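You operate a simulated robot arm through the tools that you are given. There is no shell and no other tool. Be economical: measure what you need, move in short steps, check, and stop when the job is done.

Carry out the task below with a simulated robot arm. There is one attempt and no reset: what you move stays moved.

## Task
Bring the tilted cradle upright, lock it and shut both clamps on the plate.

It is judged by the outcome, as a careful person would: the job done as asked, and still so three seconds after it is handed in. It fails if anything else is knocked over, pushed out of place, dropped, spilled or broken.

## Robot
A 7-joint arm with a two-finger parallel gripper, fixed in place. Base frame: the origin is at the foot of the arm, x ahead of it, y to its left, z up; the work surface is at about z = 806. Units: mm, degrees, N and s.
With the tool pointing down near the work surface it reaches from about 240 to 680 mm from the base axis. Its first joint turns from -66.0 to 66.0 degrees. Payload 2.4 kg.
The TCP is the grasp point between the finger pads, 30 mm short of the fingertips. In the tool frame z runs along the fingers and y along their closing line. The gripper opens to 94 mm. The fingers are 28 mm wide and 10 mm thick; the gripper's body (50 by 96 mm) begins 55 mm behind the TCP.
Orientation is that of the tool frame in the base frame, as a unit quaternion [w, x, y, z]. With the fingers straight down and closing along the base's y, the tool's x points along the base's -x, its y along +y and its z along -z.

## Interface
- The arm moves only by the tool servo_tool. Its argument "steps" is a list of rows, each an object (a shift or turn left out is 0, a gripper value left out holds the last) with "grip": the finger opening in m, from 0 to 0.094; "travel": the shift along the tool's x, y, z in units of 300 mm (1.0 is 300 mm), a list of three; "dr": the turn, a rotation vector about the tool's x, y, z in units of 120 degrees (1.0 is 120 degrees), a list of three. In form: [{"grip": grip, "travel": [x, y, z], "dr": [rx, ry, rz]}, ...]. A call has 1 to 8 rows; each row is the pose to reach, as a shift and turn from the pose commanded when the call began, along the tool's axes at that moment. A call with a number of a shift or a turn outside -1 to 1 is refused whole. Rows are played at 5 a second. More than 50 mm and 8.6 degrees between two rows, or a gripper value outside its range, and nothing of the call is played. A pose out of reach is approached as far as the arm can. The call stops where the force on the tool passes 40 N (or 10 N more than at its start, if that is more) or the arm is blocked; 0.2 s more then pass. Each finger travels about 153 mm/s and halts on what it meets, pressing with about 34 N; the grip force reading is that of the motor and also rises with nothing between the fingers. The clock runs only during rows and for 0.2 s after the last one: add rows that repeat a pose to give the fingers time. It gives the time, the measured TCP pose, the force on the tool (base axes), the opening and the grip force at its end, in the units of the frame above (readings bear some noise).
- Cameras (640 x 400 px; columns grow to the right, rows downward): "scene" is fixed at [42.8, 485.3, 1430.8]; the picture's right is [-0.66, -0.75, 0.00], its down [-0.51, 0.44, -0.74] and it looks along [0.56, -0.49, -0.67] (base axes); focal length 296 px, centre (320, 200). "wrist" rides on the gripper at [76, 14, -103] in the tool frame; the picture's right is [-0.18, 0.98, 0.00], its down [-0.75, -0.14, -0.64] and it looks along [-0.63, -0.12, 0.77] (tool axes); focal length 243 px, centre (320, 200). There is no depth. A picture from a camera that has moved, and an enlarged one, comes with that camera's place and axes in the base frame and with its lens.
- capture(camera): a new picture of that camera. No time passes.
- inspect(camera, box): a new picture of the part [left, top, right, bottom] of that camera's present view, enlarged. No time passes.
- job_done(): hands the job in; it is judged then, once.

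Work in short steps. Places have to be worked out from the pictures, the camera data and where the tool is seen: move nearer, look again, correct. Check each grasp and each placing, and mend what went wrong. You have 120 turns and 84 pictures in all, those below and enlarged ones among them. Open the gripper and draw the arm clear of the work before you hand the job in, unless the task says otherwise; then end with one line.

The tools are called after "Request:" as a command line: name --argument value ..., lists and objects as JSON in quotes. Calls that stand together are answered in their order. servo_tool: Moves the arm, as the interface text tells. Its arguments: {"type":"object","properties":{"steps":{"type":"array","items":{"type":"object","properties":{"grip":{"type":"number"},"travel":{"type":"array","items":{"type":"number"}},"dr":{"type":"array","items":{"type":"number"}}}}}},"required":["steps"]} The other tools are called the same way: capture (camera) takes a picture; inspect (camera, box) takes an enlarged picture of a part of a camera's view; job_done () hands the job in.

At the start:

```text
clock: 0.0
position: [330.0, 179.5, 1213.3]
tcp_rot: [0.0, 0.0, 1.0, 0.001]
ft_force: [0.3, -0.1, -0.9]
width: 94.1
grasp_force: 0.1
```

scene: 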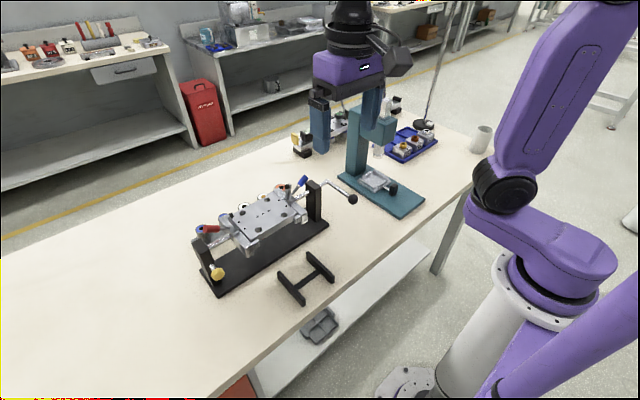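
wrist: 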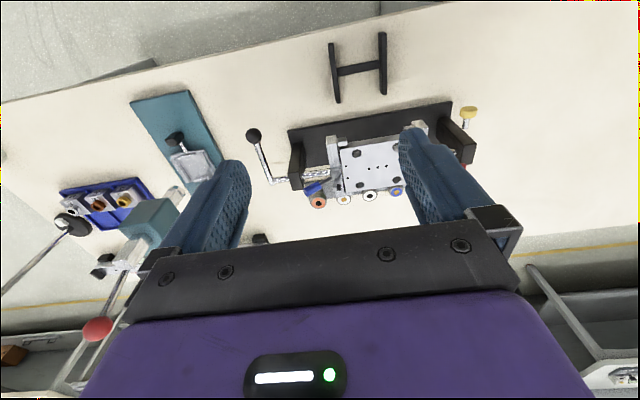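

I'll look more closely at the cradle fixture before moving.

Request:
inspect --camera "scene" --box '[180, 160, 370, 310]'

Request:
inspect --camera "wrist" --box '[230, 80, 500, 230]'

```text
2.67 times, centred on (275, 235) of scene
camera zoom: at [42.8, 485.3, 1430.8], right [-0.66, -0.75, 0.0], down [-0.51, 0.44, -0.74], along [0.56, -0.49, -0.67], focal length 791 px, centre (440, 107)
```

zoom: 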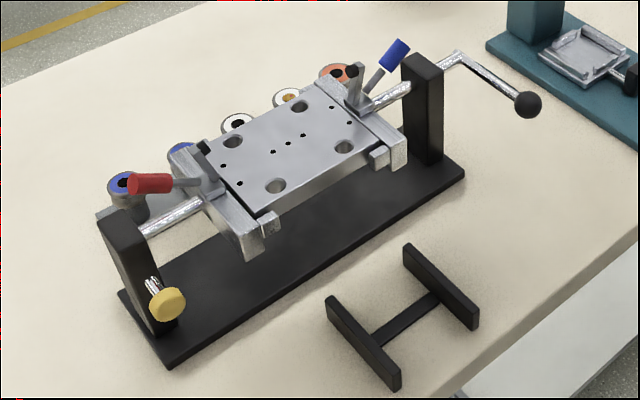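

```text
2.37 times, centred on (365, 155) of wrist
camera zoom: at [254.0, 193.0, 1317.4], right [0.18, 0.98, 0.0], down [0.75, -0.14, 0.64], along [0.63, -0.12, -0.77], focal length 575 px, centre (213, 307)
```

zoom: 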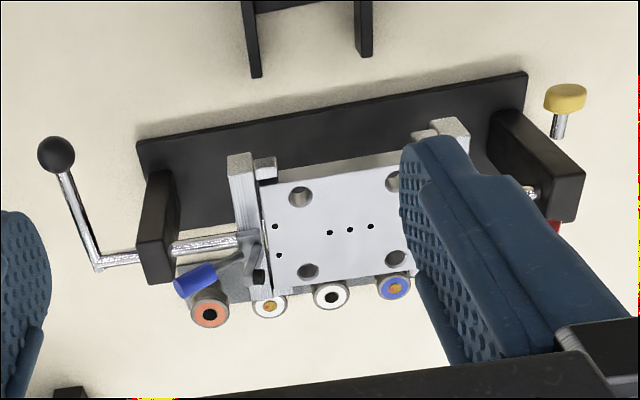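

The cradle axis runs along y at about x 509, z 920. The crank ball is near (416, 45, 920) and the yellow lock knob near (445, 412, 911). I'll move closer to the plate to measure its tilt.

Request:
servo_tool --steps '[{"travel": [0, 0.08, 0.12]}, {"travel": [0, 0.16, 0.24]}, {"travel": [0, 0.25, 0.36]}, {"travel": [0, 0.25, 0.36]}]'

Request:
capture --camera "wrist"

```text
clock: 1.0
position: [331.8, 255.2, 1104.5]
tcp_rot: [0.001, 0.0, 1.0, 0.0]
ft_force: [-0.5, 0.0, 0.0]
width: 94.1
grasp_force: 0.1
```

```text
79 pictures are left
camera wrist: at [254.8, 268.4, 1207.7], right [0.18, 0.98, 0.0], down [0.75, -0.14, 0.64], along [0.63, -0.12, -0.77], focal length 243 px, centre (320, 200)
```

wrist: 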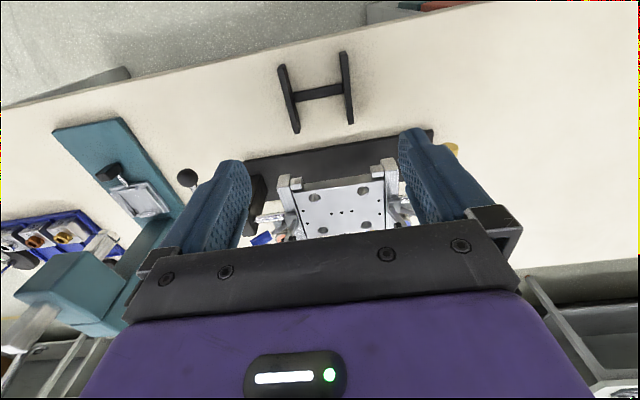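

Enlarging the plate and the lock area.

Request:
inspect --camera "wrist" --box '[230, 120, 470, 260]'

Request:
inspect --camera "scene" --box '[185, 210, 265, 300]'

Request:
inspect --camera "scene" --box '[260, 165, 360, 255]'

```text
2.67 times, centred on (350, 190) of wrist
camera zoom: at [254.8, 268.4, 1207.7], right [0.18, 0.98, 0.0], down [0.75, -0.14, 0.64], along [0.63, -0.12, -0.77], focal length 647 px, centre (240, 227)
```

zoom: 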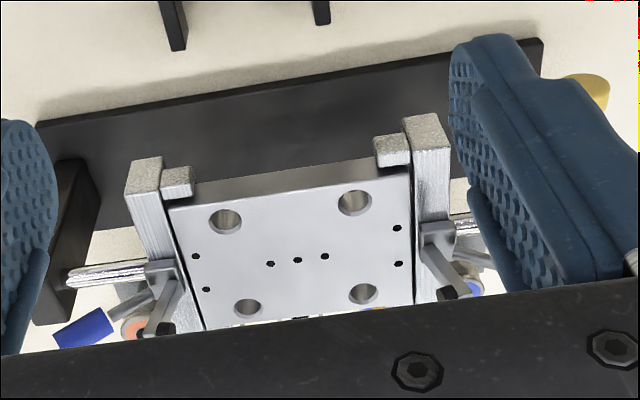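

```text
4.44 times, centred on (225, 255) of scene
camera zoom: at [42.8, 485.3, 1430.8], right [-0.66, -0.75, 0.0], down [-0.51, 0.44, -0.74], along [0.56, -0.49, -0.67], focal length 1318 px, centre (742, -44)
```

zoom: 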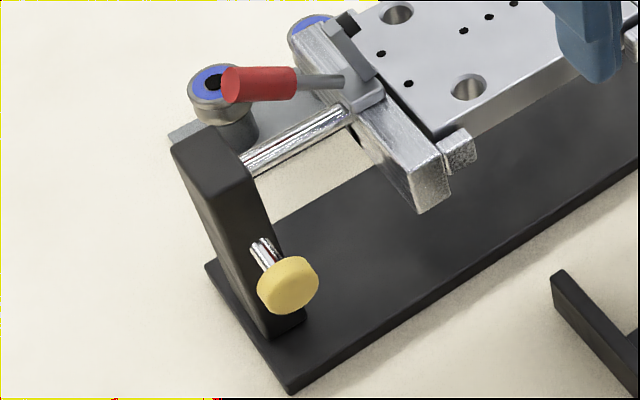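

```text
4.44 times, centred on (310, 210) of scene
camera zoom: at [42.8, 485.3, 1430.8], right [-0.66, -0.75, 0.0], down [-0.51, 0.44, -0.74], along [0.56, -0.49, -0.67], focal length 1318 px, centre (364, 156)
```

zoom: 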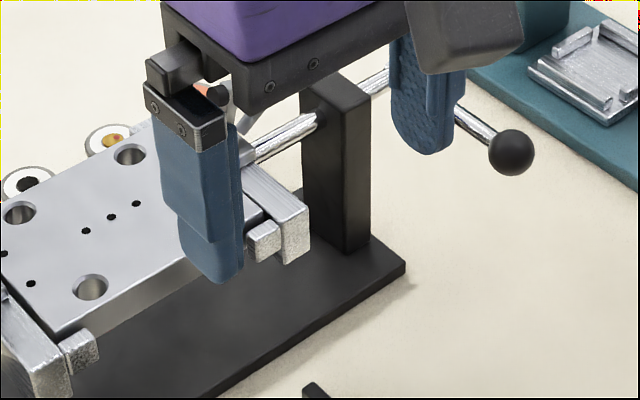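

Clamp arms are up and their handles swung outwards. The lock is a yellow-knobbed pin on the +y post. I'll take an oblique view from the crank end to measure the tilt.

Request:
servo_tool --steps '[{"travel": [-0.01, -0.09, 0.0], "dr": [0, 0, -0.066]}, {"travel": [-0.02, -0.18, 0.03], "dr": [0, 0, -0.132]}, {"travel": [-0.03, -0.27, 0.06], "dr": [0, 0, -0.198]}, {"travel": [-0.04, -0.36, 0.09], "dr": [0, 0, -0.264]}, {"travel": [-0.05, -0.45, 0.12], "dr": [0, 0, -0.33]}, {"travel": [-0.06, -0.55, 0.15], "dr": [0, 0, -0.396]}, {"travel": [-0.06, -0.65, 0.18], "dr": [0, 0, -0.462]}]'

Request:
servo_tool --steps '[{"dr": [0, -0.066, 0]}, {"dr": [0, -0.132, 0]}, {"dr": [0, -0.132, 0]}]'

Request:
capture --camera "wrist"

```text
clock: 2.6
position: [347.1, 57.8, 1052.1]
tcp_rot: [0.0, -0.466, 0.885, 0.0]
ft_force: [-0.6, 0.3, 0.6]
width: 93.8
grasp_force: 0.0
```

```text
clock: 3.4
position: [349.5, 58.3, 1051.9]
tcp_rot: [0.122, -0.461, 0.877, 0.064]
ft_force: [-0.3, 0.1, -0.4]
width: 93.9
grasp_force: 0.1
```

```text
75 pictures are left
camera wrist: at [279.5, -17.3, 1130.4], right [-0.71, 0.7, 0.05], down [0.43, 0.37, 0.82], along [0.56, 0.61, -0.56], focal length 243 px, centre (320, 200)
```

wrist: 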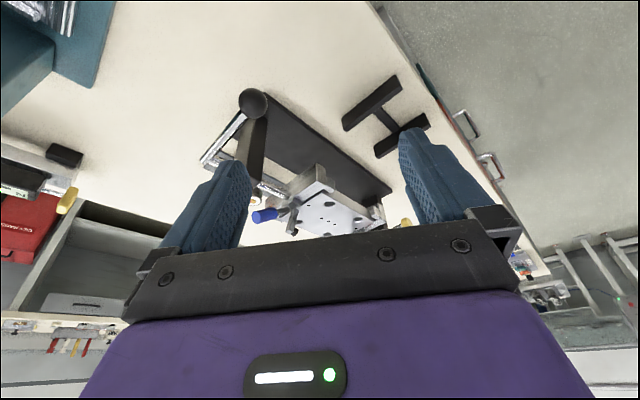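

Enlarging this view of the crank and clamp.

Request:
inspect --camera "wrist" --box '[190, 80, 420, 240]'

```text
2.50 times, centred on (305, 160) of wrist
camera zoom: at [279.5, -17.3, 1130.4], right [-0.71, 0.7, 0.05], down [0.43, 0.37, 0.82], along [0.56, 0.61, -0.56], focal length 606 px, centre (358, 300)
```

zoom: 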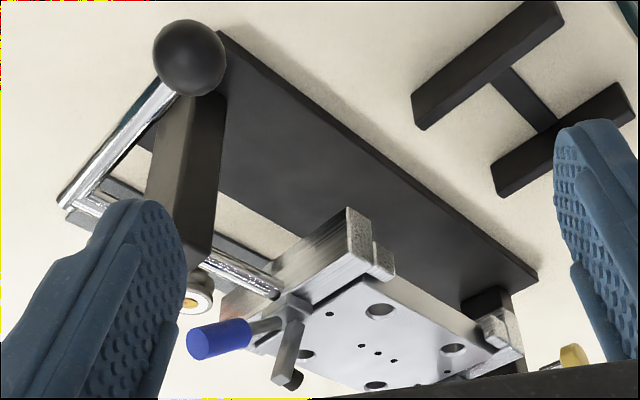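

Ball at about (415, 45, 921) and axis at about (508, ·, 923). The plate's tilt looks small and is hard to read from here. I'll move to view along the axis from above the crank.

Request:
servo_tool --steps '[{"travel": [-0.06, -0.073, 0.03], "dr": [-0.012, -0.027, -0.041]}, {"travel": [-0.12, -0.147, 0.08], "dr": [-0.024, -0.054, -0.082]}, {"travel": [-0.18, -0.22, 0.15], "dr": [-0.035, -0.081, -0.123]}, {"travel": [-0.238, -0.293, 0.224], "dr": [-0.047, -0.108, -0.164]}, {"travel": [-0.238, -0.293, 0.224], "dr": [-0.047, -0.108, -0.164]}]'

Request:
capture --camera "wrist"

```text
clock: 4.6
position: [473.0, 79.7, 1006.7]
tcp_rot: [0.207, -0.599, 0.761, 0.136]
ft_force: [0.5, 0.5, -0.2]
width: 94.1
grasp_force: 0.1
```

```text
73 pictures are left
camera wrist: at [428.1, -29.7, 1061.1], right [-0.92, 0.4, 0.05], down [0.19, 0.32, 0.93], along [0.36, 0.86, -0.37], focal length 243 px, centre (320, 200)
```

wrist: 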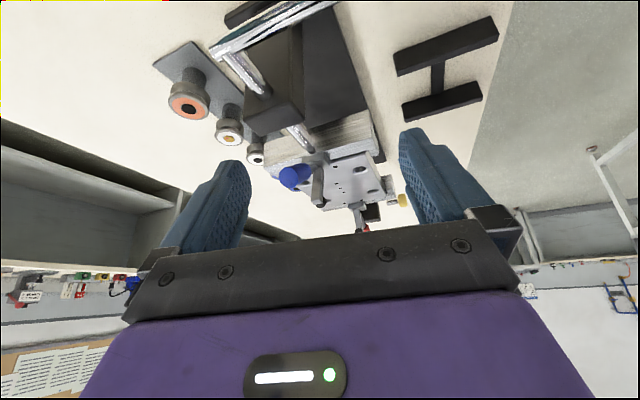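

Request:
inspect --camera "wrist" --box '[240, 110, 410, 240]'

```text
3.08 times, centred on (325, 175) of wrist
camera zoom: at [428.1, -29.7, 1061.1], right [-0.92, 0.4, 0.05], down [0.19, 0.32, 0.93], along [0.36, 0.86, -0.37], focal length 746 px, centre (305, 277)
```

zoom: 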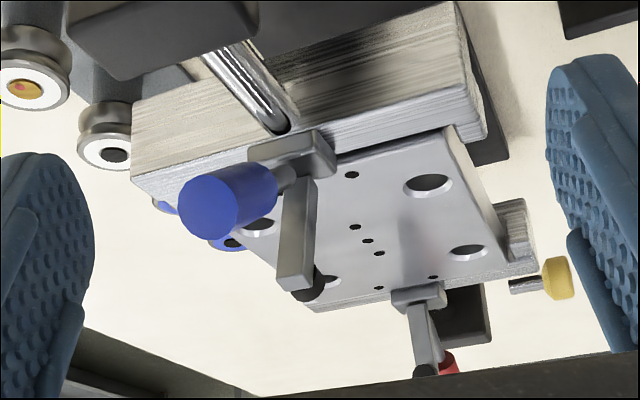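

The cradle's end block and crank both read level to within about 1–3°, with the far edge slightly lower. I'll inspect the lock pin on the +y post from the robot side to understand the lock and the true angle.

Request:
servo_tool --steps '[{"travel": [-0.06, 0.068, -0.03], "dr": [0.033, 0, 0.06]}, {"travel": [-0.17, 0.137, 0.0], "dr": [0.066, 0, 0.12]}, {"travel": [-0.29, 0.205, 0.06], "dr": [0.099, 0, 0.18]}, {"travel": [-0.41, 0.273, 0.12], "dr": [0.132, 0, 0.24]}, {"travel": [-0.53, 0.342, 0.18], "dr": [0.165, 0, 0.3]}, {"travel": [-0.65, 0.41, 0.24], "dr": [0.198, 0, 0.36]}, {"travel": [-0.76, 0.478, 0.29], "dr": [0.231, 0, 0.42]}, {"travel": [-0.868, 0.547, 0.324], "dr": [0.264, 0, 0.48]}]'

```text
clock: 6.4
position: [377.6, 389.0, 1043.4]
tcp_rot: [0.266, -0.087, 0.96, 0.012]
ft_force: [0.2, -0.2, 0.6]
width: 94.1
grasp_force: 0.0
```

Request:
servo_tool --steps '[{"travel": [0.087, 0.005, 0.09], "dr": [0.022, 0, 0.037]}, {"travel": [0.175, 0.011, 0.179], "dr": [0.044, 0, 0.074]}, {"travel": [0.175, 0.011, 0.179], "dr": [0.044, 0, 0.074]}]'

Request:
capture --camera "wrist"

```text
clock: 7.2
position: [362.2, 387.5, 969.8]
tcp_rot: [0.267, 0.0, 0.964, -0.011]
ft_force: [0.1, 0.2, 0.8]
width: 93.8
grasp_force: 0.1
```

```text
71 pictures are left
camera wrist: at [242.7, 403.8, 1018.8], right [0.16, 0.98, 0.07], down [0.32, -0.12, 0.94], along [0.93, -0.13, -0.33], focal length 243 px, centre (320, 200)
```

wrist: 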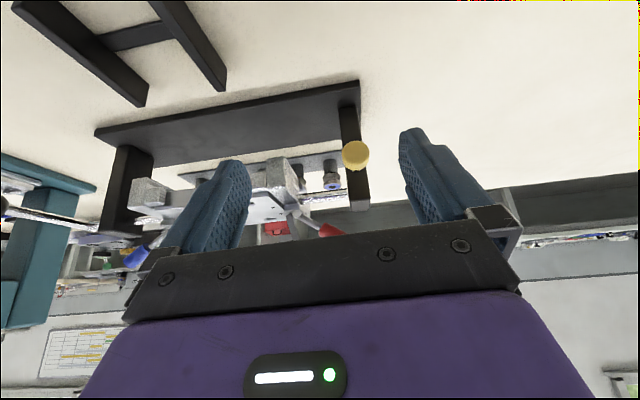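

Request:
inspect --camera "wrist" --box '[230, 90, 410, 240]'

```text
2.67 times, centred on (320, 165) of wrist
camera zoom: at [242.7, 403.8, 1018.8], right [0.16, 0.98, 0.07], down [0.32, -0.12, 0.94], along [0.93, -0.13, -0.33], focal length 647 px, centre (320, 293)
```

zoom: 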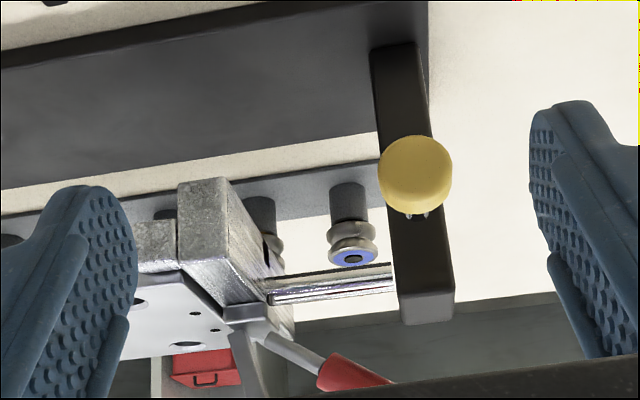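

The knob is at about (445, 412, 908) and its pin runs along x into the post, whose near face is at x≈485. It is standing out about 35 mm, so probably disengaged. I'll set the tool vertical with the fingers closed in front of it.

Request:
servo_tool --steps '[{"grip": 0.0, "travel": [-0.008, 0.02, 0.015], "dr": [0, 0.064, 0]}, {"grip": 0.0, "travel": [-0.017, 0.04, 0.03], "dr": [0, 0.129, 0]}, {"grip": 0.0, "travel": [-0.025, 0.06, 0.045], "dr": [0, 0.193, 0]}, {"grip": 0.0, "travel": [-0.034, 0.078, 0.059], "dr": [0, 0.258, 0]}, {"grip": 0.0, "travel": [-0.034, 0.078, 0.059], "dr": [0, 0.258, 0]}]'

Request:
capture --camera "scene"

Request:
capture --camera "wrist"

```text
clock: 8.4
position: [377.2, 409.8, 956.6]
tcp_rot: [-0.001, 0.003, 1.0, -0.01]
ft_force: [-0.2, 0.6, -0.3]
width: 0.0
grasp_force: 33.1
```

```text
69 pictures are left
```

scene: 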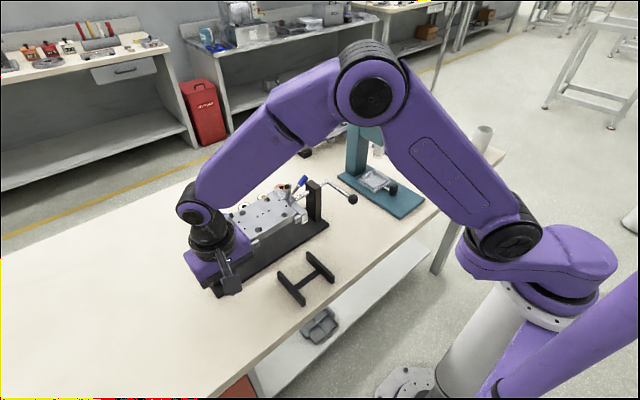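

```text
68 pictures are left
camera wrist: at [301.6, 425.6, 1060.6], right [0.19, 0.98, -0.02], down [0.75, -0.13, 0.64], along [0.63, -0.14, -0.77], focal length 243 px, centre (320, 200)
```

wrist: 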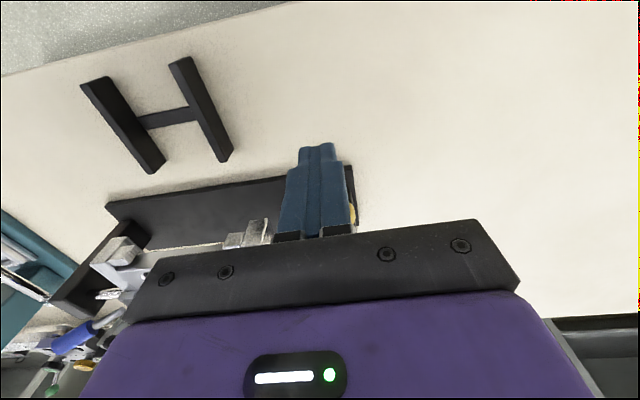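

Fingers are closed and in line with the knob. I'll lower the fingertips to knob height, then ease forward in +x until contact.

Request:
servo_tool --steps '[{"travel": [0, 0.003, 0.113]}, {"travel": [-0.07, 0.003, 0.113]}, {"travel": [-0.11, 0.003, 0.113]}, {"travel": [-0.13, 0.003, 0.113]}, {"travel": [-0.15, 0.003, 0.113]}]'

Request:
inspect --camera "wrist" --box '[230, 120, 410, 250]'

```text
clock: 9.6
position: [422.6, 409.8, 922.9]
tcp_rot: [0.0, 0.003, 1.0, -0.01]
ft_force: [0.4, -0.9, 0.2]
width: 0.1
grasp_force: 32.8
```

```text
3.08 times, centred on (320, 185) of wrist
camera zoom: at [345.2, 426.3, 1025.2], right [0.19, 0.98, -0.02], down [0.75, -0.13, 0.64], along [0.63, -0.14, -0.76], focal length 746 px, centre (320, 246)
```

zoom: 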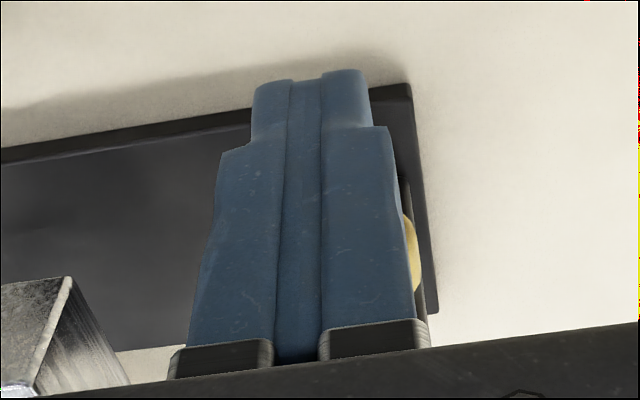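

No contact yet at x=423. Continuing forward in small steps.

Request:
servo_tool --steps '[{"travel": [-0.01, 0, 0]}, {"travel": [-0.02, 0, 0]}, {"travel": [-0.03, 0, 0]}, {"travel": [-0.04, 0, 0]}, {"travel": [-0.05, 0, 0]}, {"travel": [-0.05, 0, 0]}]'

```text
clock: 11.0
position: [436.4, 410.6, 921.2]
tcp_rot: [0.0, 0.004, 1.0, -0.009]
ft_force: [0.1, 0.3, -0.7]
width: 0.0
grasp_force: 33.5
```

Request:
inspect --camera "scene" --box '[170, 200, 290, 310]'

```text
3.64 times, centred on (230, 255) of scene
camera zoom: at [42.8, 485.3, 1430.8], right [-0.66, -0.75, 0.0], down [-0.51, 0.44, -0.74], along [0.56, -0.49, -0.67], focal length 1078 px, centre (647, 0)
```

zoom: 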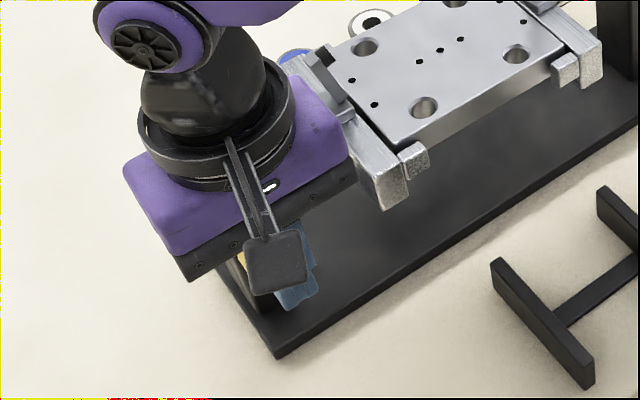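

Knob still not loaded. I'll continue forward.

Request:
servo_tool --steps '[{"travel": [-0.01, 0, 0]}, {"travel": [-0.02, 0, 0]}, {"travel": [-0.03, 0, 0]}, {"travel": [-0.04, 0, 0]}, {"travel": [-0.04, 0, 0]}]'

Request:
inspect --camera "wrist" --box '[230, 120, 410, 250]'

```text
clock: 12.2
position: [445.9, 409.7, 919.9]
tcp_rot: [-0.005, 0.001, 1.0, -0.012]
ft_force: [-30.2, -6.7, 2.6]
width: 0.0
grasp_force: 33.5
```

```text
3.08 times, centred on (320, 185) of wrist
camera zoom: at [369.5, 426.7, 1024.6], right [0.19, 0.98, -0.03], down [0.76, -0.13, 0.64], along [0.62, -0.14, -0.77], focal length 746 px, centre (320, 246)
```

zoom: 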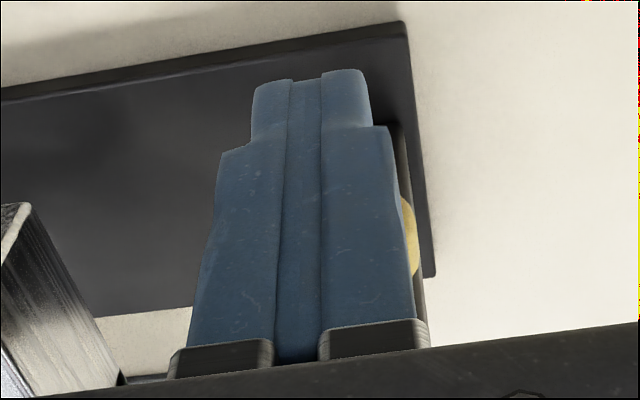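

30 N now, so the knob resists. Backing off to see whether it moved.

Request:
servo_tool --steps '[{"travel": [0.08, 0, 0]}, {"travel": [0.2, 0, 0]}, {"travel": [0.36, 0, -0.1]}, {"travel": [0.4, -0.1, -0.2]}, {"travel": [0.4, -0.1, -0.2]}]'

Request:
inspect --camera "scene" --box '[170, 200, 290, 310]'

Request:
inspect --camera "wrist" --box '[230, 120, 480, 260]'

```text
refused: row 3 steps farther than a row can; nothing moved
```

```text
3.64 times, centred on (230, 255) of scene
camera zoom: at [42.0, 485.1, 1430.9], right [-0.66, -0.75, 0.0], down [-0.51, 0.44, -0.74], along [0.56, -0.49, -0.67], focal length 1078 px, centre (647, 0)
```

zoom: 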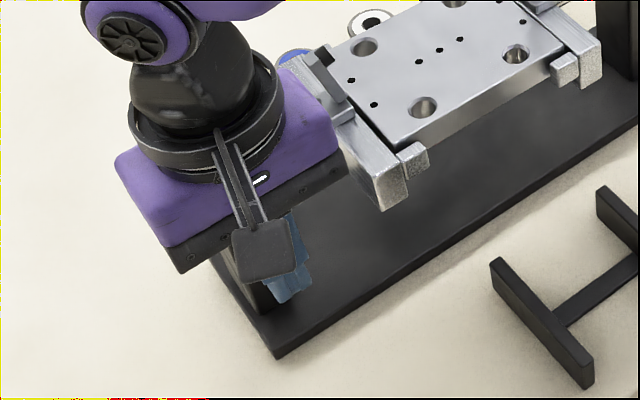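

```text
2.56 times, centred on (355, 190) of wrist
camera zoom: at [369.5, 426.7, 1024.6], right [0.19, 0.98, -0.03], down [0.76, -0.13, 0.64], along [0.62, -0.14, -0.77], focal length 621 px, centre (230, 226)
```

zoom: 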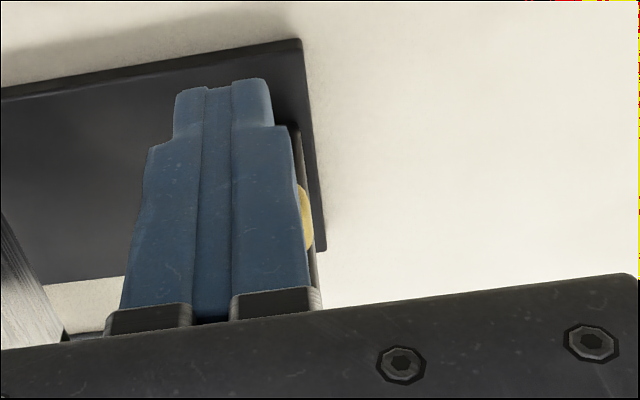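

Request:
servo_tool --steps '[{"travel": [0.08, 0, 0]}, {"travel": [0.2, 0, 0]}, {"travel": [0.3, 0, -0.05]}, {"travel": [0.36, -0.1, -0.1]}, {"travel": [0.36, -0.2, -0.15]}, {"travel": [0.36, -0.2, -0.15]}]'

Request:
capture --camera "wrist"

Request:
inspect --camera "scene" --box '[170, 200, 290, 310]'

```text
clock: 13.6
position: [339.4, 350.5, 970.7]
tcp_rot: [0.0, 0.003, 1.0, -0.011]
ft_force: [0.7, 0.2, 0.6]
width: 0.0
grasp_force: 33.3
```

```text
62 pictures are left
camera wrist: at [262.9, 367.3, 1072.9], right [0.19, 0.98, -0.02], down [0.75, -0.13, 0.64], along [0.63, -0.14, -0.76], focal length 243 px, centre (320, 200)
```

wrist: 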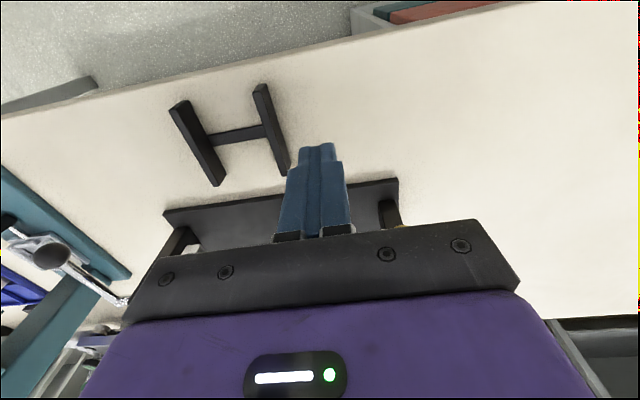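

```text
3.64 times, centred on (230, 255) of scene
camera zoom: at [42.8, 485.3, 1430.8], right [-0.66, -0.75, 0.0], down [-0.51, 0.44, -0.74], along [0.56, -0.49, -0.67], focal length 1078 px, centre (647, 0)
```

zoom: 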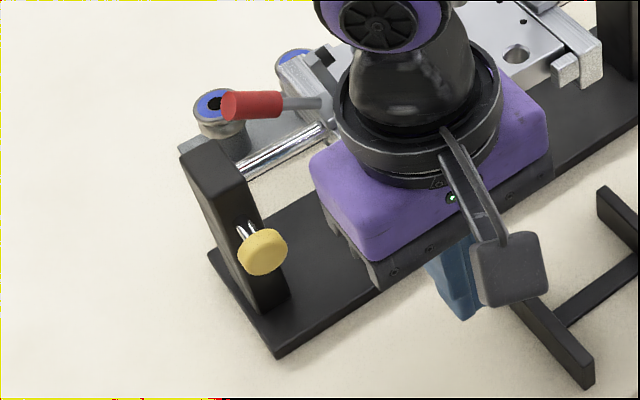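

The knob moved in about 15 mm with almost no resistance, then stopped hard with stem still showing. It may be butting the axle rather than entering a hole. I'll go to the crank ball and test whether the cradle turns.

Request:
servo_tool --steps '[{"grip": 0.06, "travel": [0.0, -0.08, -0.1]}, {"grip": 0.06, "travel": [-0.03, -0.21, -0.16]}, {"grip": 0.06, "travel": [-0.06, -0.35, -0.16]}, {"grip": 0.06, "travel": [-0.09, -0.49, -0.16]}, {"grip": 0.06, "travel": [-0.12, -0.63, -0.16]}, {"grip": 0.06, "travel": [-0.15, -0.77, -0.16]}, {"grip": 0.06, "travel": [-0.17, -0.9, -0.16]}, {"grip": 0.06, "travel": [-0.19, -0.99, -0.16]}]'

Request:
capture --camera "wrist"

Request:
inspect --camera "scene" --box '[180, 160, 370, 310]'

```text
clock: 15.4
position: [395.6, 57.1, 1022.9]
tcp_rot: [0.0, 0.003, 1.0, -0.009]
ft_force: [0.5, 0.1, -0.3]
width: 60.0
grasp_force: 0.0
```

```text
60 pictures are left
camera wrist: at [318.8, 72.7, 1125.2], right [0.19, 0.98, -0.02], down [0.75, -0.13, 0.64], along [0.63, -0.14, -0.76], focal length 243 px, centre (320, 200)
```

wrist: 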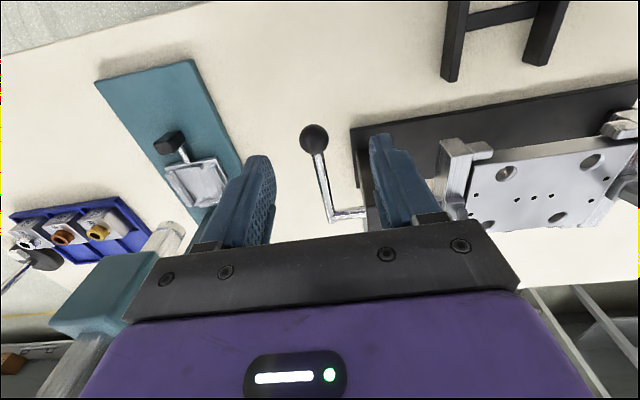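

```text
2.67 times, centred on (275, 235) of scene
camera zoom: at [42.8, 485.3, 1430.8], right [-0.66, -0.75, 0.0], down [-0.51, 0.44, -0.74], along [0.56, -0.49, -0.67], focal length 791 px, centre (440, 107)
```

zoom: 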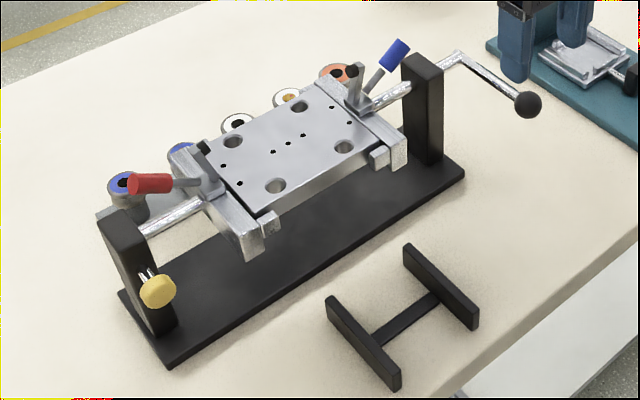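

Ball confirmed at about (415, 44, 921). Descending so the fingers straddle it along y.

Request:
servo_tool --steps '[{"grip": 0.06, "travel": [-0.065, -0.043, 0.08]}, {"travel": [-0.065, -0.043, 0.2]}, {"travel": [-0.065, -0.043, 0.29]}, {"travel": [-0.065, -0.043, 0.34]}, {"travel": [-0.065, -0.043, 0.34]}]'

Request:
capture --camera "wrist"

Request:
inspect --camera "scene" --box '[270, 150, 410, 260]'

```text
clock: 16.6
position: [416.7, 41.0, 920.5]
tcp_rot: [0.0, 0.003, 1.0, -0.01]
ft_force: [0.4, -0.4, -0.3]
width: 60.0
grasp_force: 0.1
```

```text
58 pictures are left
camera wrist: at [340.1, 57.4, 1024.3], right [0.19, 0.98, -0.02], down [0.75, -0.13, 0.64], along [0.63, -0.14, -0.76], focal length 243 px, centre (320, 200)
```

wrist: 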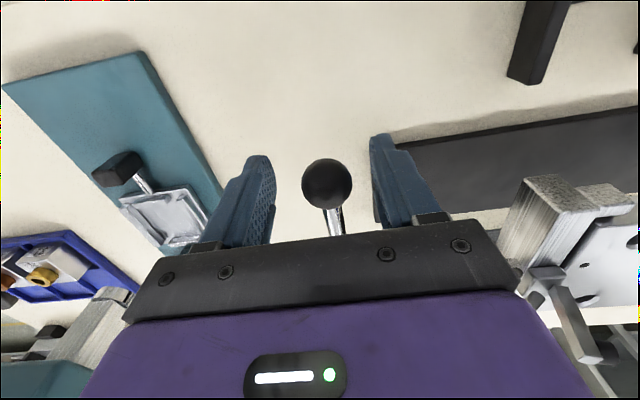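

```text
3.64 times, centred on (340, 205) of scene
camera zoom: at [42.8, 485.3, 1430.8], right [-0.66, -0.75, 0.0], down [-0.51, 0.44, -0.74], along [0.56, -0.49, -0.67], focal length 1078 px, centre (247, 182)
```

zoom: 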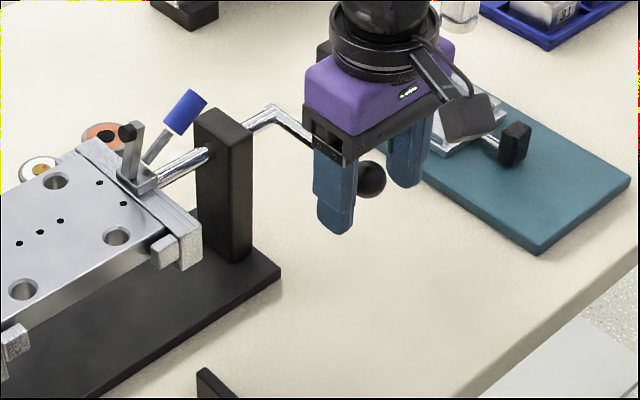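

Ball is centred within 3 mm. I'll close on it.

Request:
servo_tool --steps '[{"grip": 0.045, "travel": [0, 0.01, -0.005]}, {"grip": 0.02, "travel": [0, 0.01, -0.005]}, {"grip": 0.02, "travel": [0, 0.01, -0.005]}, {"grip": 0.02, "travel": [0, 0.01, -0.005]}]'

Request:
servo_tool --steps '[{"travel": [0, 0, 0.005]}, {"travel": [0, 0, 0.01]}, {"travel": [0, 0, 0.01]}]'

```text
clock: 17.6
position: [417.6, 45.0, 922.1]
tcp_rot: [0.001, 0.003, 1.0, -0.01]
ft_force: [1.5, 10.5, -5.7]
width: 27.8
grasp_force: 44.8
```

```text
clock: 18.6
position: [417.4, 44.4, 920.6]
tcp_rot: [0.001, 0.003, 1.0, -0.009]
ft_force: [-1.0, 2.8, 8.8]
width: 27.4
grasp_force: 44.9
stopped in row 3: the force on the tool passed its limit (the readings are from after the stop); the commanded pose is now the measured one
```

Moving down is resisted (the force limit tripped within 1.5 mm). I'll try upward a little.

Request:
servo_tool --steps '[{"travel": [0, 0, -0.004]}, {"travel": [0, 0, -0.008]}, {"travel": [0, 0, -0.012]}, {"travel": [0, 0, -0.016]}, {"travel": [0, 0, -0.016]}]'

```text
clock: 19.8
position: [417.2, 44.1, 924.3]
tcp_rot: [0.0, 0.002, 1.0, -0.01]
ft_force: [-4.2, 5.1, -20.8]
width: 27.9
grasp_force: 44.9
```

Request:
servo_tool --steps '[{"travel": [0, 0, -0.005]}, {"travel": [0, 0, -0.01]}, {"travel": [0, 0, -0.015]}, {"travel": [0, 0, -0.02]}, {"travel": [0, 0, -0.02]}]'

Request:
capture --camera "wrist"

Request:
inspect --camera "scene" --box '[180, 160, 370, 310]'

```text
clock: 21.0
position: [418.6, 45.3, 931.0]
tcp_rot: [0.002, 0.002, 1.0, -0.009]
ft_force: [5.8, -4.8, -23.1]
width: 27.4
grasp_force: 45.3
```

```text
56 pictures are left
camera wrist: at [341.8, 60.9, 1034.2], right [0.19, 0.98, -0.02], down [0.75, -0.13, 0.65], along [0.63, -0.14, -0.76], focal length 243 px, centre (320, 200)
```

wrist: 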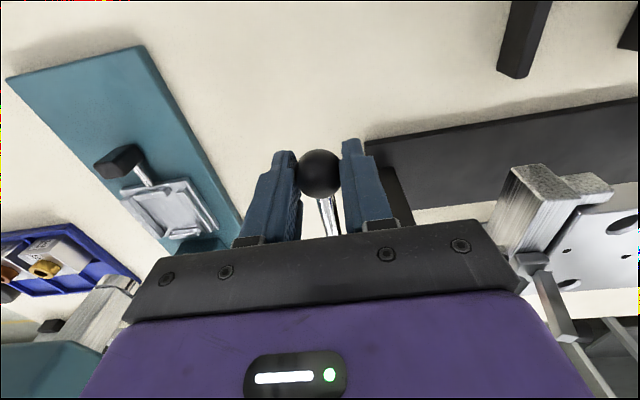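

```text
2.67 times, centred on (275, 235) of scene
camera zoom: at [43.3, 485.2, 1430.8], right [-0.66, -0.75, 0.0], down [-0.51, 0.44, -0.74], along [0.56, -0.49, -0.67], focal length 791 px, centre (440, 107)
```

zoom: 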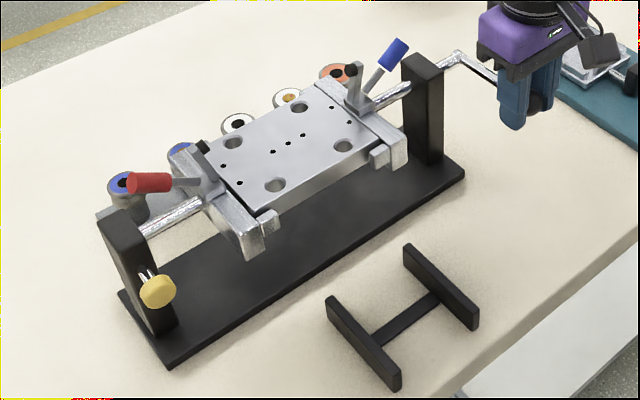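

The ball stayed at z≈922 and slipped in the pads at about 23 N, so the axle resists in both directions. Either the pin is already holding it or friction is high. To tell which, I'll pull the pin back out and retest, starting by releasing the ball and rising.

Request:
servo_tool --steps '[{"grip": 0.06}, {"grip": 0.06}, {"grip": 0.06, "travel": [0.02, 0, -0.14]}, {"grip": 0.06, "travel": [0.02, 0, -0.28]}, {"grip": 0.06, "travel": [0.02, 0.1, -0.34]}]'

Request:
servo_tool --steps '[{"travel": [0.0, 0.14, 0]}, {"travel": [0.0, 0.28, 0]}, {"travel": [0.0, 0.42, 0]}, {"travel": [0.0, 0.56, 0]}, {"travel": [0.0, 0.7, 0]}, {"travel": [0.0, 0.84, 0]}, {"travel": [0, 0.98, 0]}, {"travel": [0, 0.98, 0]}]'

Request:
capture --camera "wrist"

```text
clock: 22.2
position: [412.3, 74.7, 1030.6]
tcp_rot: [0.002, 0.002, 1.0, -0.009]
ft_force: [-0.9, 0.0, -0.5]
width: 60.1
grasp_force: 0.0
```

```text
clock: 24.0
position: [410.5, 370.8, 1026.3]
tcp_rot: [0.002, 0.002, 1.0, -0.009]
ft_force: [-0.7, -0.1, -0.2]
width: 59.8
grasp_force: 0.1
```

```text
54 pictures are left
camera wrist: at [334.8, 386.9, 1129.4], right [0.19, 0.98, -0.02], down [0.75, -0.13, 0.65], along [0.63, -0.14, -0.76], focal length 243 px, centre (320, 200)
```

wrist: 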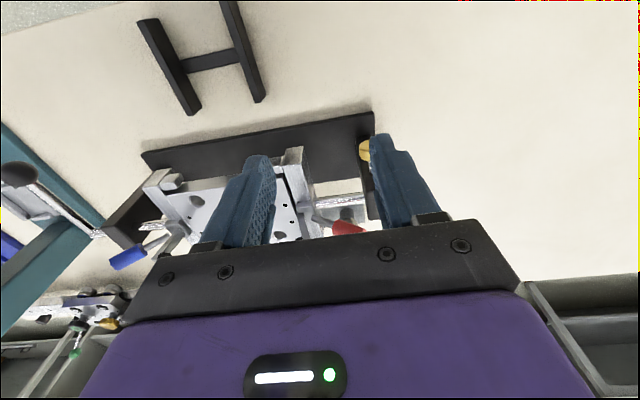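

Knob now at about x=460. I'll lower over it with the fingers straddling in y.

Request:
servo_tool --steps '[{"travel": [-0.08, 0.064, 0.05]}, {"travel": [-0.155, 0.128, 0.1]}, {"travel": [-0.155, 0.128, 0.2]}, {"travel": [-0.155, 0.128, 0.3]}, {"travel": [-0.155, 0.128, 0.373]}, {"travel": [-0.155, 0.128, 0.373]}]'

Request:
capture --camera "wrist"

```text
clock: 25.4
position: [459.1, 404.1, 915.1]
tcp_rot: [0.001, 0.002, 1.0, -0.009]
ft_force: [-0.1, -0.8, 0.6]
width: 59.8
grasp_force: 0.1
```

```text
53 pictures are left
camera wrist: at [382.4, 421.5, 1018.5], right [0.19, 0.98, -0.02], down [0.75, -0.13, 0.65], along [0.63, -0.13, -0.76], focal length 243 px, centre (320, 200)
```

wrist: 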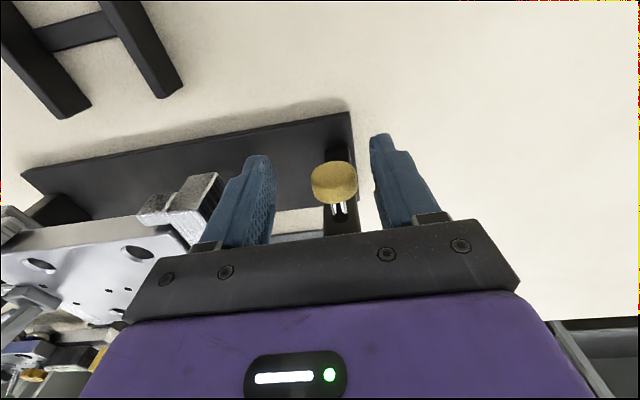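

Knob centre is at about (462, 413, 910). I'll shift 9 mm in y, close, and pull back 15 mm.

Request:
servo_tool --steps '[{"grip": 0.05, "travel": [-0.007, 0.028, 0.015]}, {"grip": 0.018, "travel": [-0.007, 0.028, 0.015]}, {"grip": 0.018, "travel": [-0.007, 0.028, 0.015]}, {"grip": 0.018, "travel": [-0.007, 0.028, 0.015]}]'

Request:
servo_tool --steps '[{"travel": [0.01, 0, 0]}, {"travel": [0.02, 0, 0]}, {"travel": [0.03, 0, 0]}, {"travel": [0.04, 0, 0]}, {"travel": [0.05, 0, 0]}, {"travel": [0.05, 0, 0]}]'

Request:
capture --camera "wrist"

```text
clock: 26.4
position: [461.6, 412.9, 910.5]
tcp_rot: [0.002, 0.002, 1.0, -0.011]
ft_force: [-3.0, -10.6, 3.3]
width: 25.0
grasp_force: 45.4
```

```text
clock: 27.8
position: [447.2, 413.3, 909.2]
tcp_rot: [0.002, 0.003, 1.0, -0.011]
ft_force: [-1.9, -26.2, 7.4]
width: 24.4
grasp_force: 44.7
```

```text
52 pictures are left
camera wrist: at [370.0, 429.2, 1013.2], right [0.19, 0.98, -0.02], down [0.75, -0.13, 0.65], along [0.63, -0.14, -0.76], focal length 243 px, centre (320, 200)
```

wrist: 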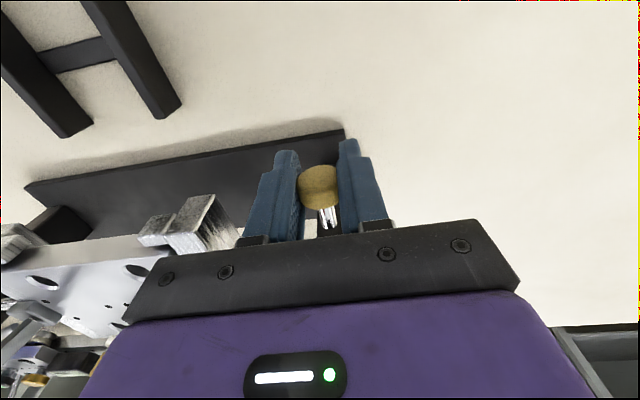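

The pin slid out freely to x≈447, close to its starting place. Now back to the crank to retest with the pin out.

Request:
servo_tool --steps '[{"grip": 0.06}, {"grip": 0.06}, {"travel": [0.03, -0.03, -0.12]}, {"travel": [0.06, -0.05, -0.26]}, {"travel": [0.1, -0.1, -0.37]}, {"travel": [0.1, -0.24, -0.37]}]'

Request:
servo_tool --steps '[{"travel": [0.0, -0.14, 0]}, {"travel": [0.0, -0.28, 0]}, {"travel": [0.0, -0.42, 0]}, {"travel": [0.0, -0.56, 0]}, {"travel": [0.0, -0.7, 0]}, {"travel": [0.0, -0.84, 0]}, {"travel": [0, -0.98, 0]}, {"travel": [0, -0.98, 0]}]'

Request:
capture --camera "wrist"

Request:
inspect --camera "scene" --box '[180, 160, 370, 310]'

```text
clock: 29.2
position: [417.0, 343.1, 1021.0]
tcp_rot: [0.002, 0.002, 1.0, -0.01]
ft_force: [-0.2, 0.8, 0.8]
width: 60.0
grasp_force: 0.1
```

```text
clock: 31.0
position: [412.8, 50.8, 1029.3]
tcp_rot: [0.003, 0.002, 1.0, -0.008]
ft_force: [0.0, -0.1, -0.2]
width: 60.0
grasp_force: 0.0
```

```text
51 pictures are left
camera wrist: at [336.7, 67.4, 1131.9], right [0.19, 0.98, -0.02], down [0.75, -0.13, 0.65], along [0.63, -0.13, -0.76], focal length 243 px, centre (320, 200)
```

wrist: 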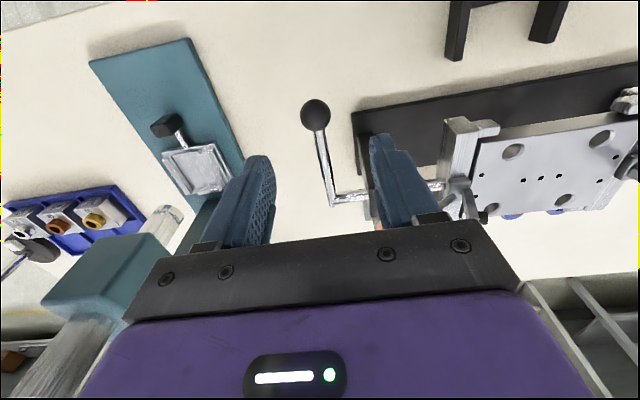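

```text
2.67 times, centred on (275, 235) of scene
camera zoom: at [42.8, 485.3, 1430.8], right [-0.66, -0.75, 0.0], down [-0.51, 0.44, -0.74], along [0.56, -0.49, -0.67], focal length 791 px, centre (440, 107)
```

zoom: 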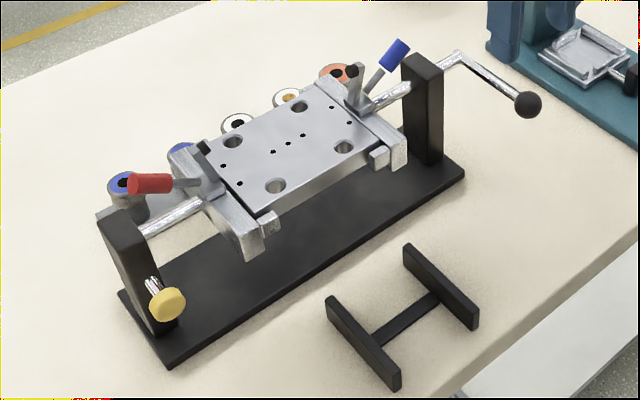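

Ball unchanged. Descending on it again with the pin out.

Request:
servo_tool --steps '[{"grip": 0.06, "travel": [-0.008, -0.019, 0.12]}, {"travel": [-0.008, -0.019, 0.25]}, {"travel": [-0.008, -0.019, 0.36]}, {"travel": [-0.008, -0.019, 0.36]}, {"grip": 0.02, "travel": [-0.008, -0.019, 0.36]}, {"grip": 0.02, "travel": [-0.008, -0.019, 0.36]}, {"grip": 0.02, "travel": [-0.008, -0.019, 0.36]}]'

Request:
servo_tool --steps '[{"travel": [0, 0, -0.004]}, {"travel": [0, 0, -0.008]}, {"travel": [0, 0, -0.012]}, {"travel": [0, 0, -0.016]}, {"travel": [0, 0, -0.02]}, {"travel": [0, 0, -0.02]}]'

Request:
capture --camera "wrist"

```text
clock: 32.6
position: [416.1, 45.5, 920.2]
tcp_rot: [0.002, 0.002, 1.0, -0.009]
ft_force: [3.7, 3.5, -7.1]
width: 27.3
grasp_force: 44.9
```

```text
clock: 34.0
position: [415.5, 44.8, 927.0]
tcp_rot: [0.001, 0.001, 1.0, -0.01]
ft_force: [-5.0, 16.1, -15.6]
width: 27.6
grasp_force: 45.0
```

```text
49 pictures are left
camera wrist: at [339.2, 60.6, 1028.4], right [0.19, 0.98, -0.02], down [0.75, -0.13, 0.65], along [0.63, -0.13, -0.76], focal length 243 px, centre (320, 200)
```

wrist: 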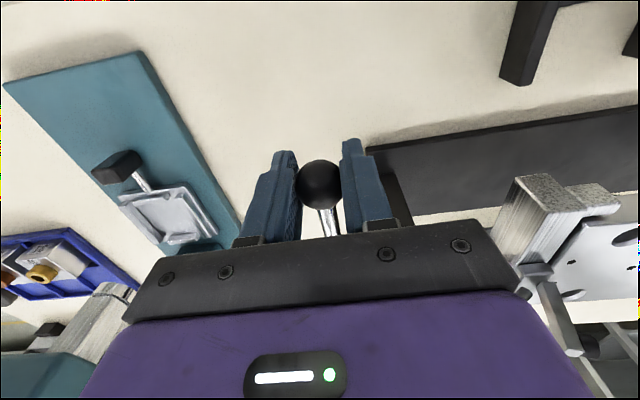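

Force is 15 N and the ball may have followed slightly. I'll go further up.

Request:
servo_tool --steps '[{"travel": [0, 0, -0.008]}, {"travel": [0, 0, -0.016]}, {"travel": [0, 0, -0.024]}, {"travel": [0, 0, -0.032]}, {"travel": [0, 0, -0.04]}, {"travel": [0, 0, -0.04]}]'

Request:
capture --camera "wrist"

Request:
inspect --camera "scene" --box '[180, 160, 370, 310]'

```text
clock: 35.4
position: [418.3, 45.4, 937.5]
tcp_rot: [0.002, 0.001, 1.0, -0.01]
ft_force: [-5.3, 19.4, -12.6]
width: 27.8
grasp_force: 44.4
```

```text
48 pictures are left
camera wrist: at [340.5, 60.6, 1040.7], right [0.19, 0.98, -0.02], down [0.75, -0.13, 0.65], along [0.63, -0.13, -0.76], focal length 243 px, centre (320, 200)
```

wrist: 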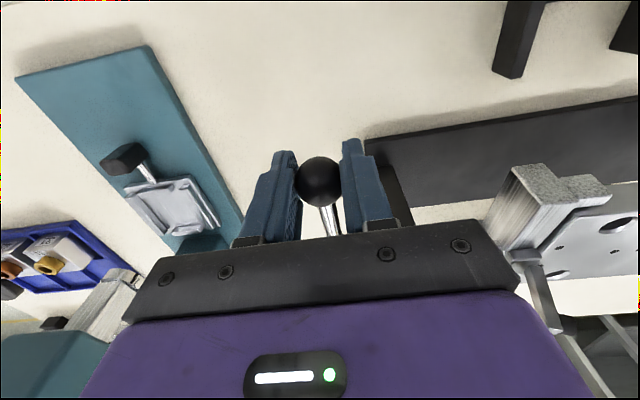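

```text
2.67 times, centred on (275, 235) of scene
camera zoom: at [42.9, 485.8, 1430.6], right [-0.66, -0.75, 0.0], down [-0.51, 0.44, -0.74], along [0.56, -0.49, -0.67], focal length 791 px, centre (440, 107)
```

zoom: 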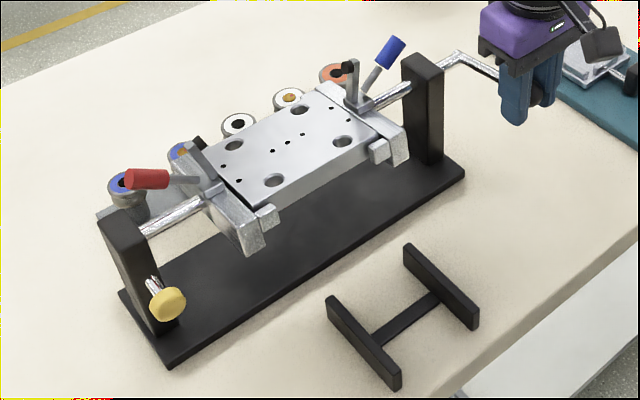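

With the pin out the cradle now rotates, near side up, so the pin really did hold it at the start position. That needs checking against other angles. I'll turn the crank the other way, towards the plate's stops, and watch the plate angle.

Request:
servo_tool --steps '[{"travel": [0.004, 0, 0.02]}, {"travel": [0.008, 0, 0.04]}, {"travel": [0.01, 0, 0.06]}, {"travel": [0.01, 0, 0.08]}, {"travel": [0.006, 0, 0.1]}, {"travel": [0.002, 0, 0.12]}, {"travel": [0, 0, 0.133]}, {"travel": [0, 0, 0.133]}]'

Request:
inspect --camera "scene" --box '[180, 160, 370, 310]'

Request:
capture --camera "wrist"

```text
clock: 36.4
position: [418.9, 44.5, 919.2]
tcp_rot: [0.008, 0.002, 1.0, -0.009]
ft_force: [-3.0, 1.1, 11.1]
width: 27.5
grasp_force: 45.3
stopped in row 4: the force on the tool passed its limit (the readings are from after the stop); the commanded pose is now the measured one
```

```text
2.67 times, centred on (275, 235) of scene
camera zoom: at [42.6, 485.3, 1430.8], right [-0.66, -0.75, 0.0], down [-0.51, 0.44, -0.74], along [0.56, -0.49, -0.67], focal length 791 px, centre (440, 107)
```

zoom: 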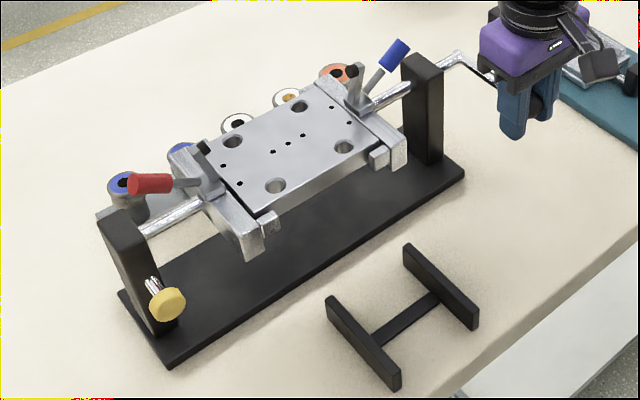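

```text
45 pictures are left
camera wrist: at [339.5, 60.4, 1020.4], right [0.19, 0.98, -0.01], down [0.74, -0.13, 0.66], along [0.64, -0.13, -0.75], focal length 243 px, centre (320, 200)
```

wrist: 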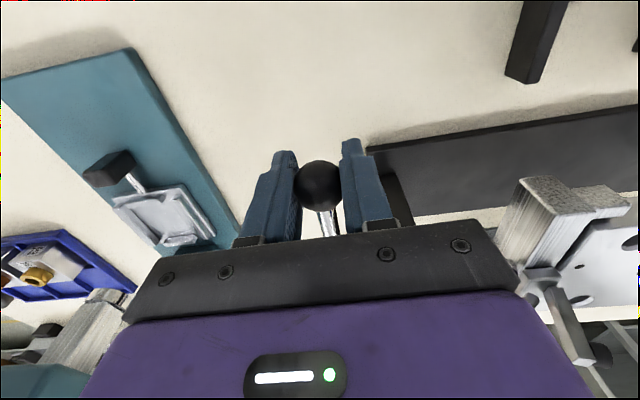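

It stopped at z≈919, the same place as the first trial. I'll check slowly whether this is a hard end stop.

Request:
servo_tool --steps '[{"travel": [0, 0, 0.003]}, {"travel": [0, 0, 0.006]}, {"travel": [0, 0, 0.009]}, {"travel": [0, 0, 0.012]}, {"travel": [0, 0, 0.015]}, {"travel": [0, 0, 0.015]}]'

Request:
servo_tool --steps '[{"travel": [0, 0, -0.02]}, {"travel": [0, 0, -0.04]}, {"travel": [-0.003, 0, -0.06]}, {"travel": [-0.006, 0, -0.08]}, {"travel": [-0.006, 0, -0.08]}]'

Request:
inspect --camera "scene" --box '[180, 160, 370, 310]'

```text
clock: 37.8
position: [419.5, 44.9, 913.5]
tcp_rot: [0.009, 0.002, 1.0, -0.009]
ft_force: [-5.0, 10.8, 34.9]
width: 27.6
grasp_force: 45.3
```

```text
clock: 39.0
position: [419.3, 45.4, 935.4]
tcp_rot: [0.004, 0.001, 1.0, -0.01]
ft_force: [-8.6, 11.9, -13.2]
width: 27.5
grasp_force: 45.3
```

```text
2.67 times, centred on (275, 235) of scene
camera zoom: at [42.8, 485.7, 1430.7], right [-0.66, -0.75, 0.0], down [-0.51, 0.44, -0.74], along [0.56, -0.49, -0.67], focal length 791 px, centre (440, 107)
```

zoom: 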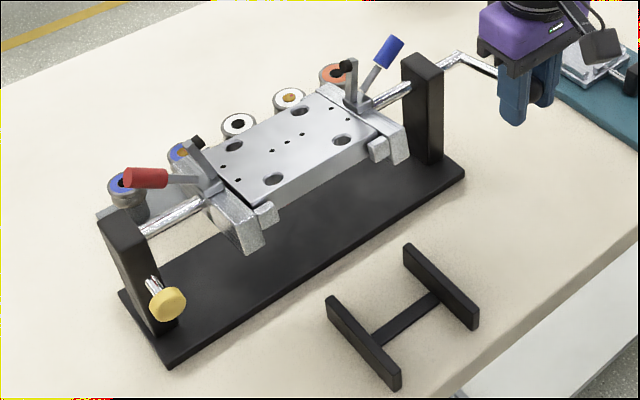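

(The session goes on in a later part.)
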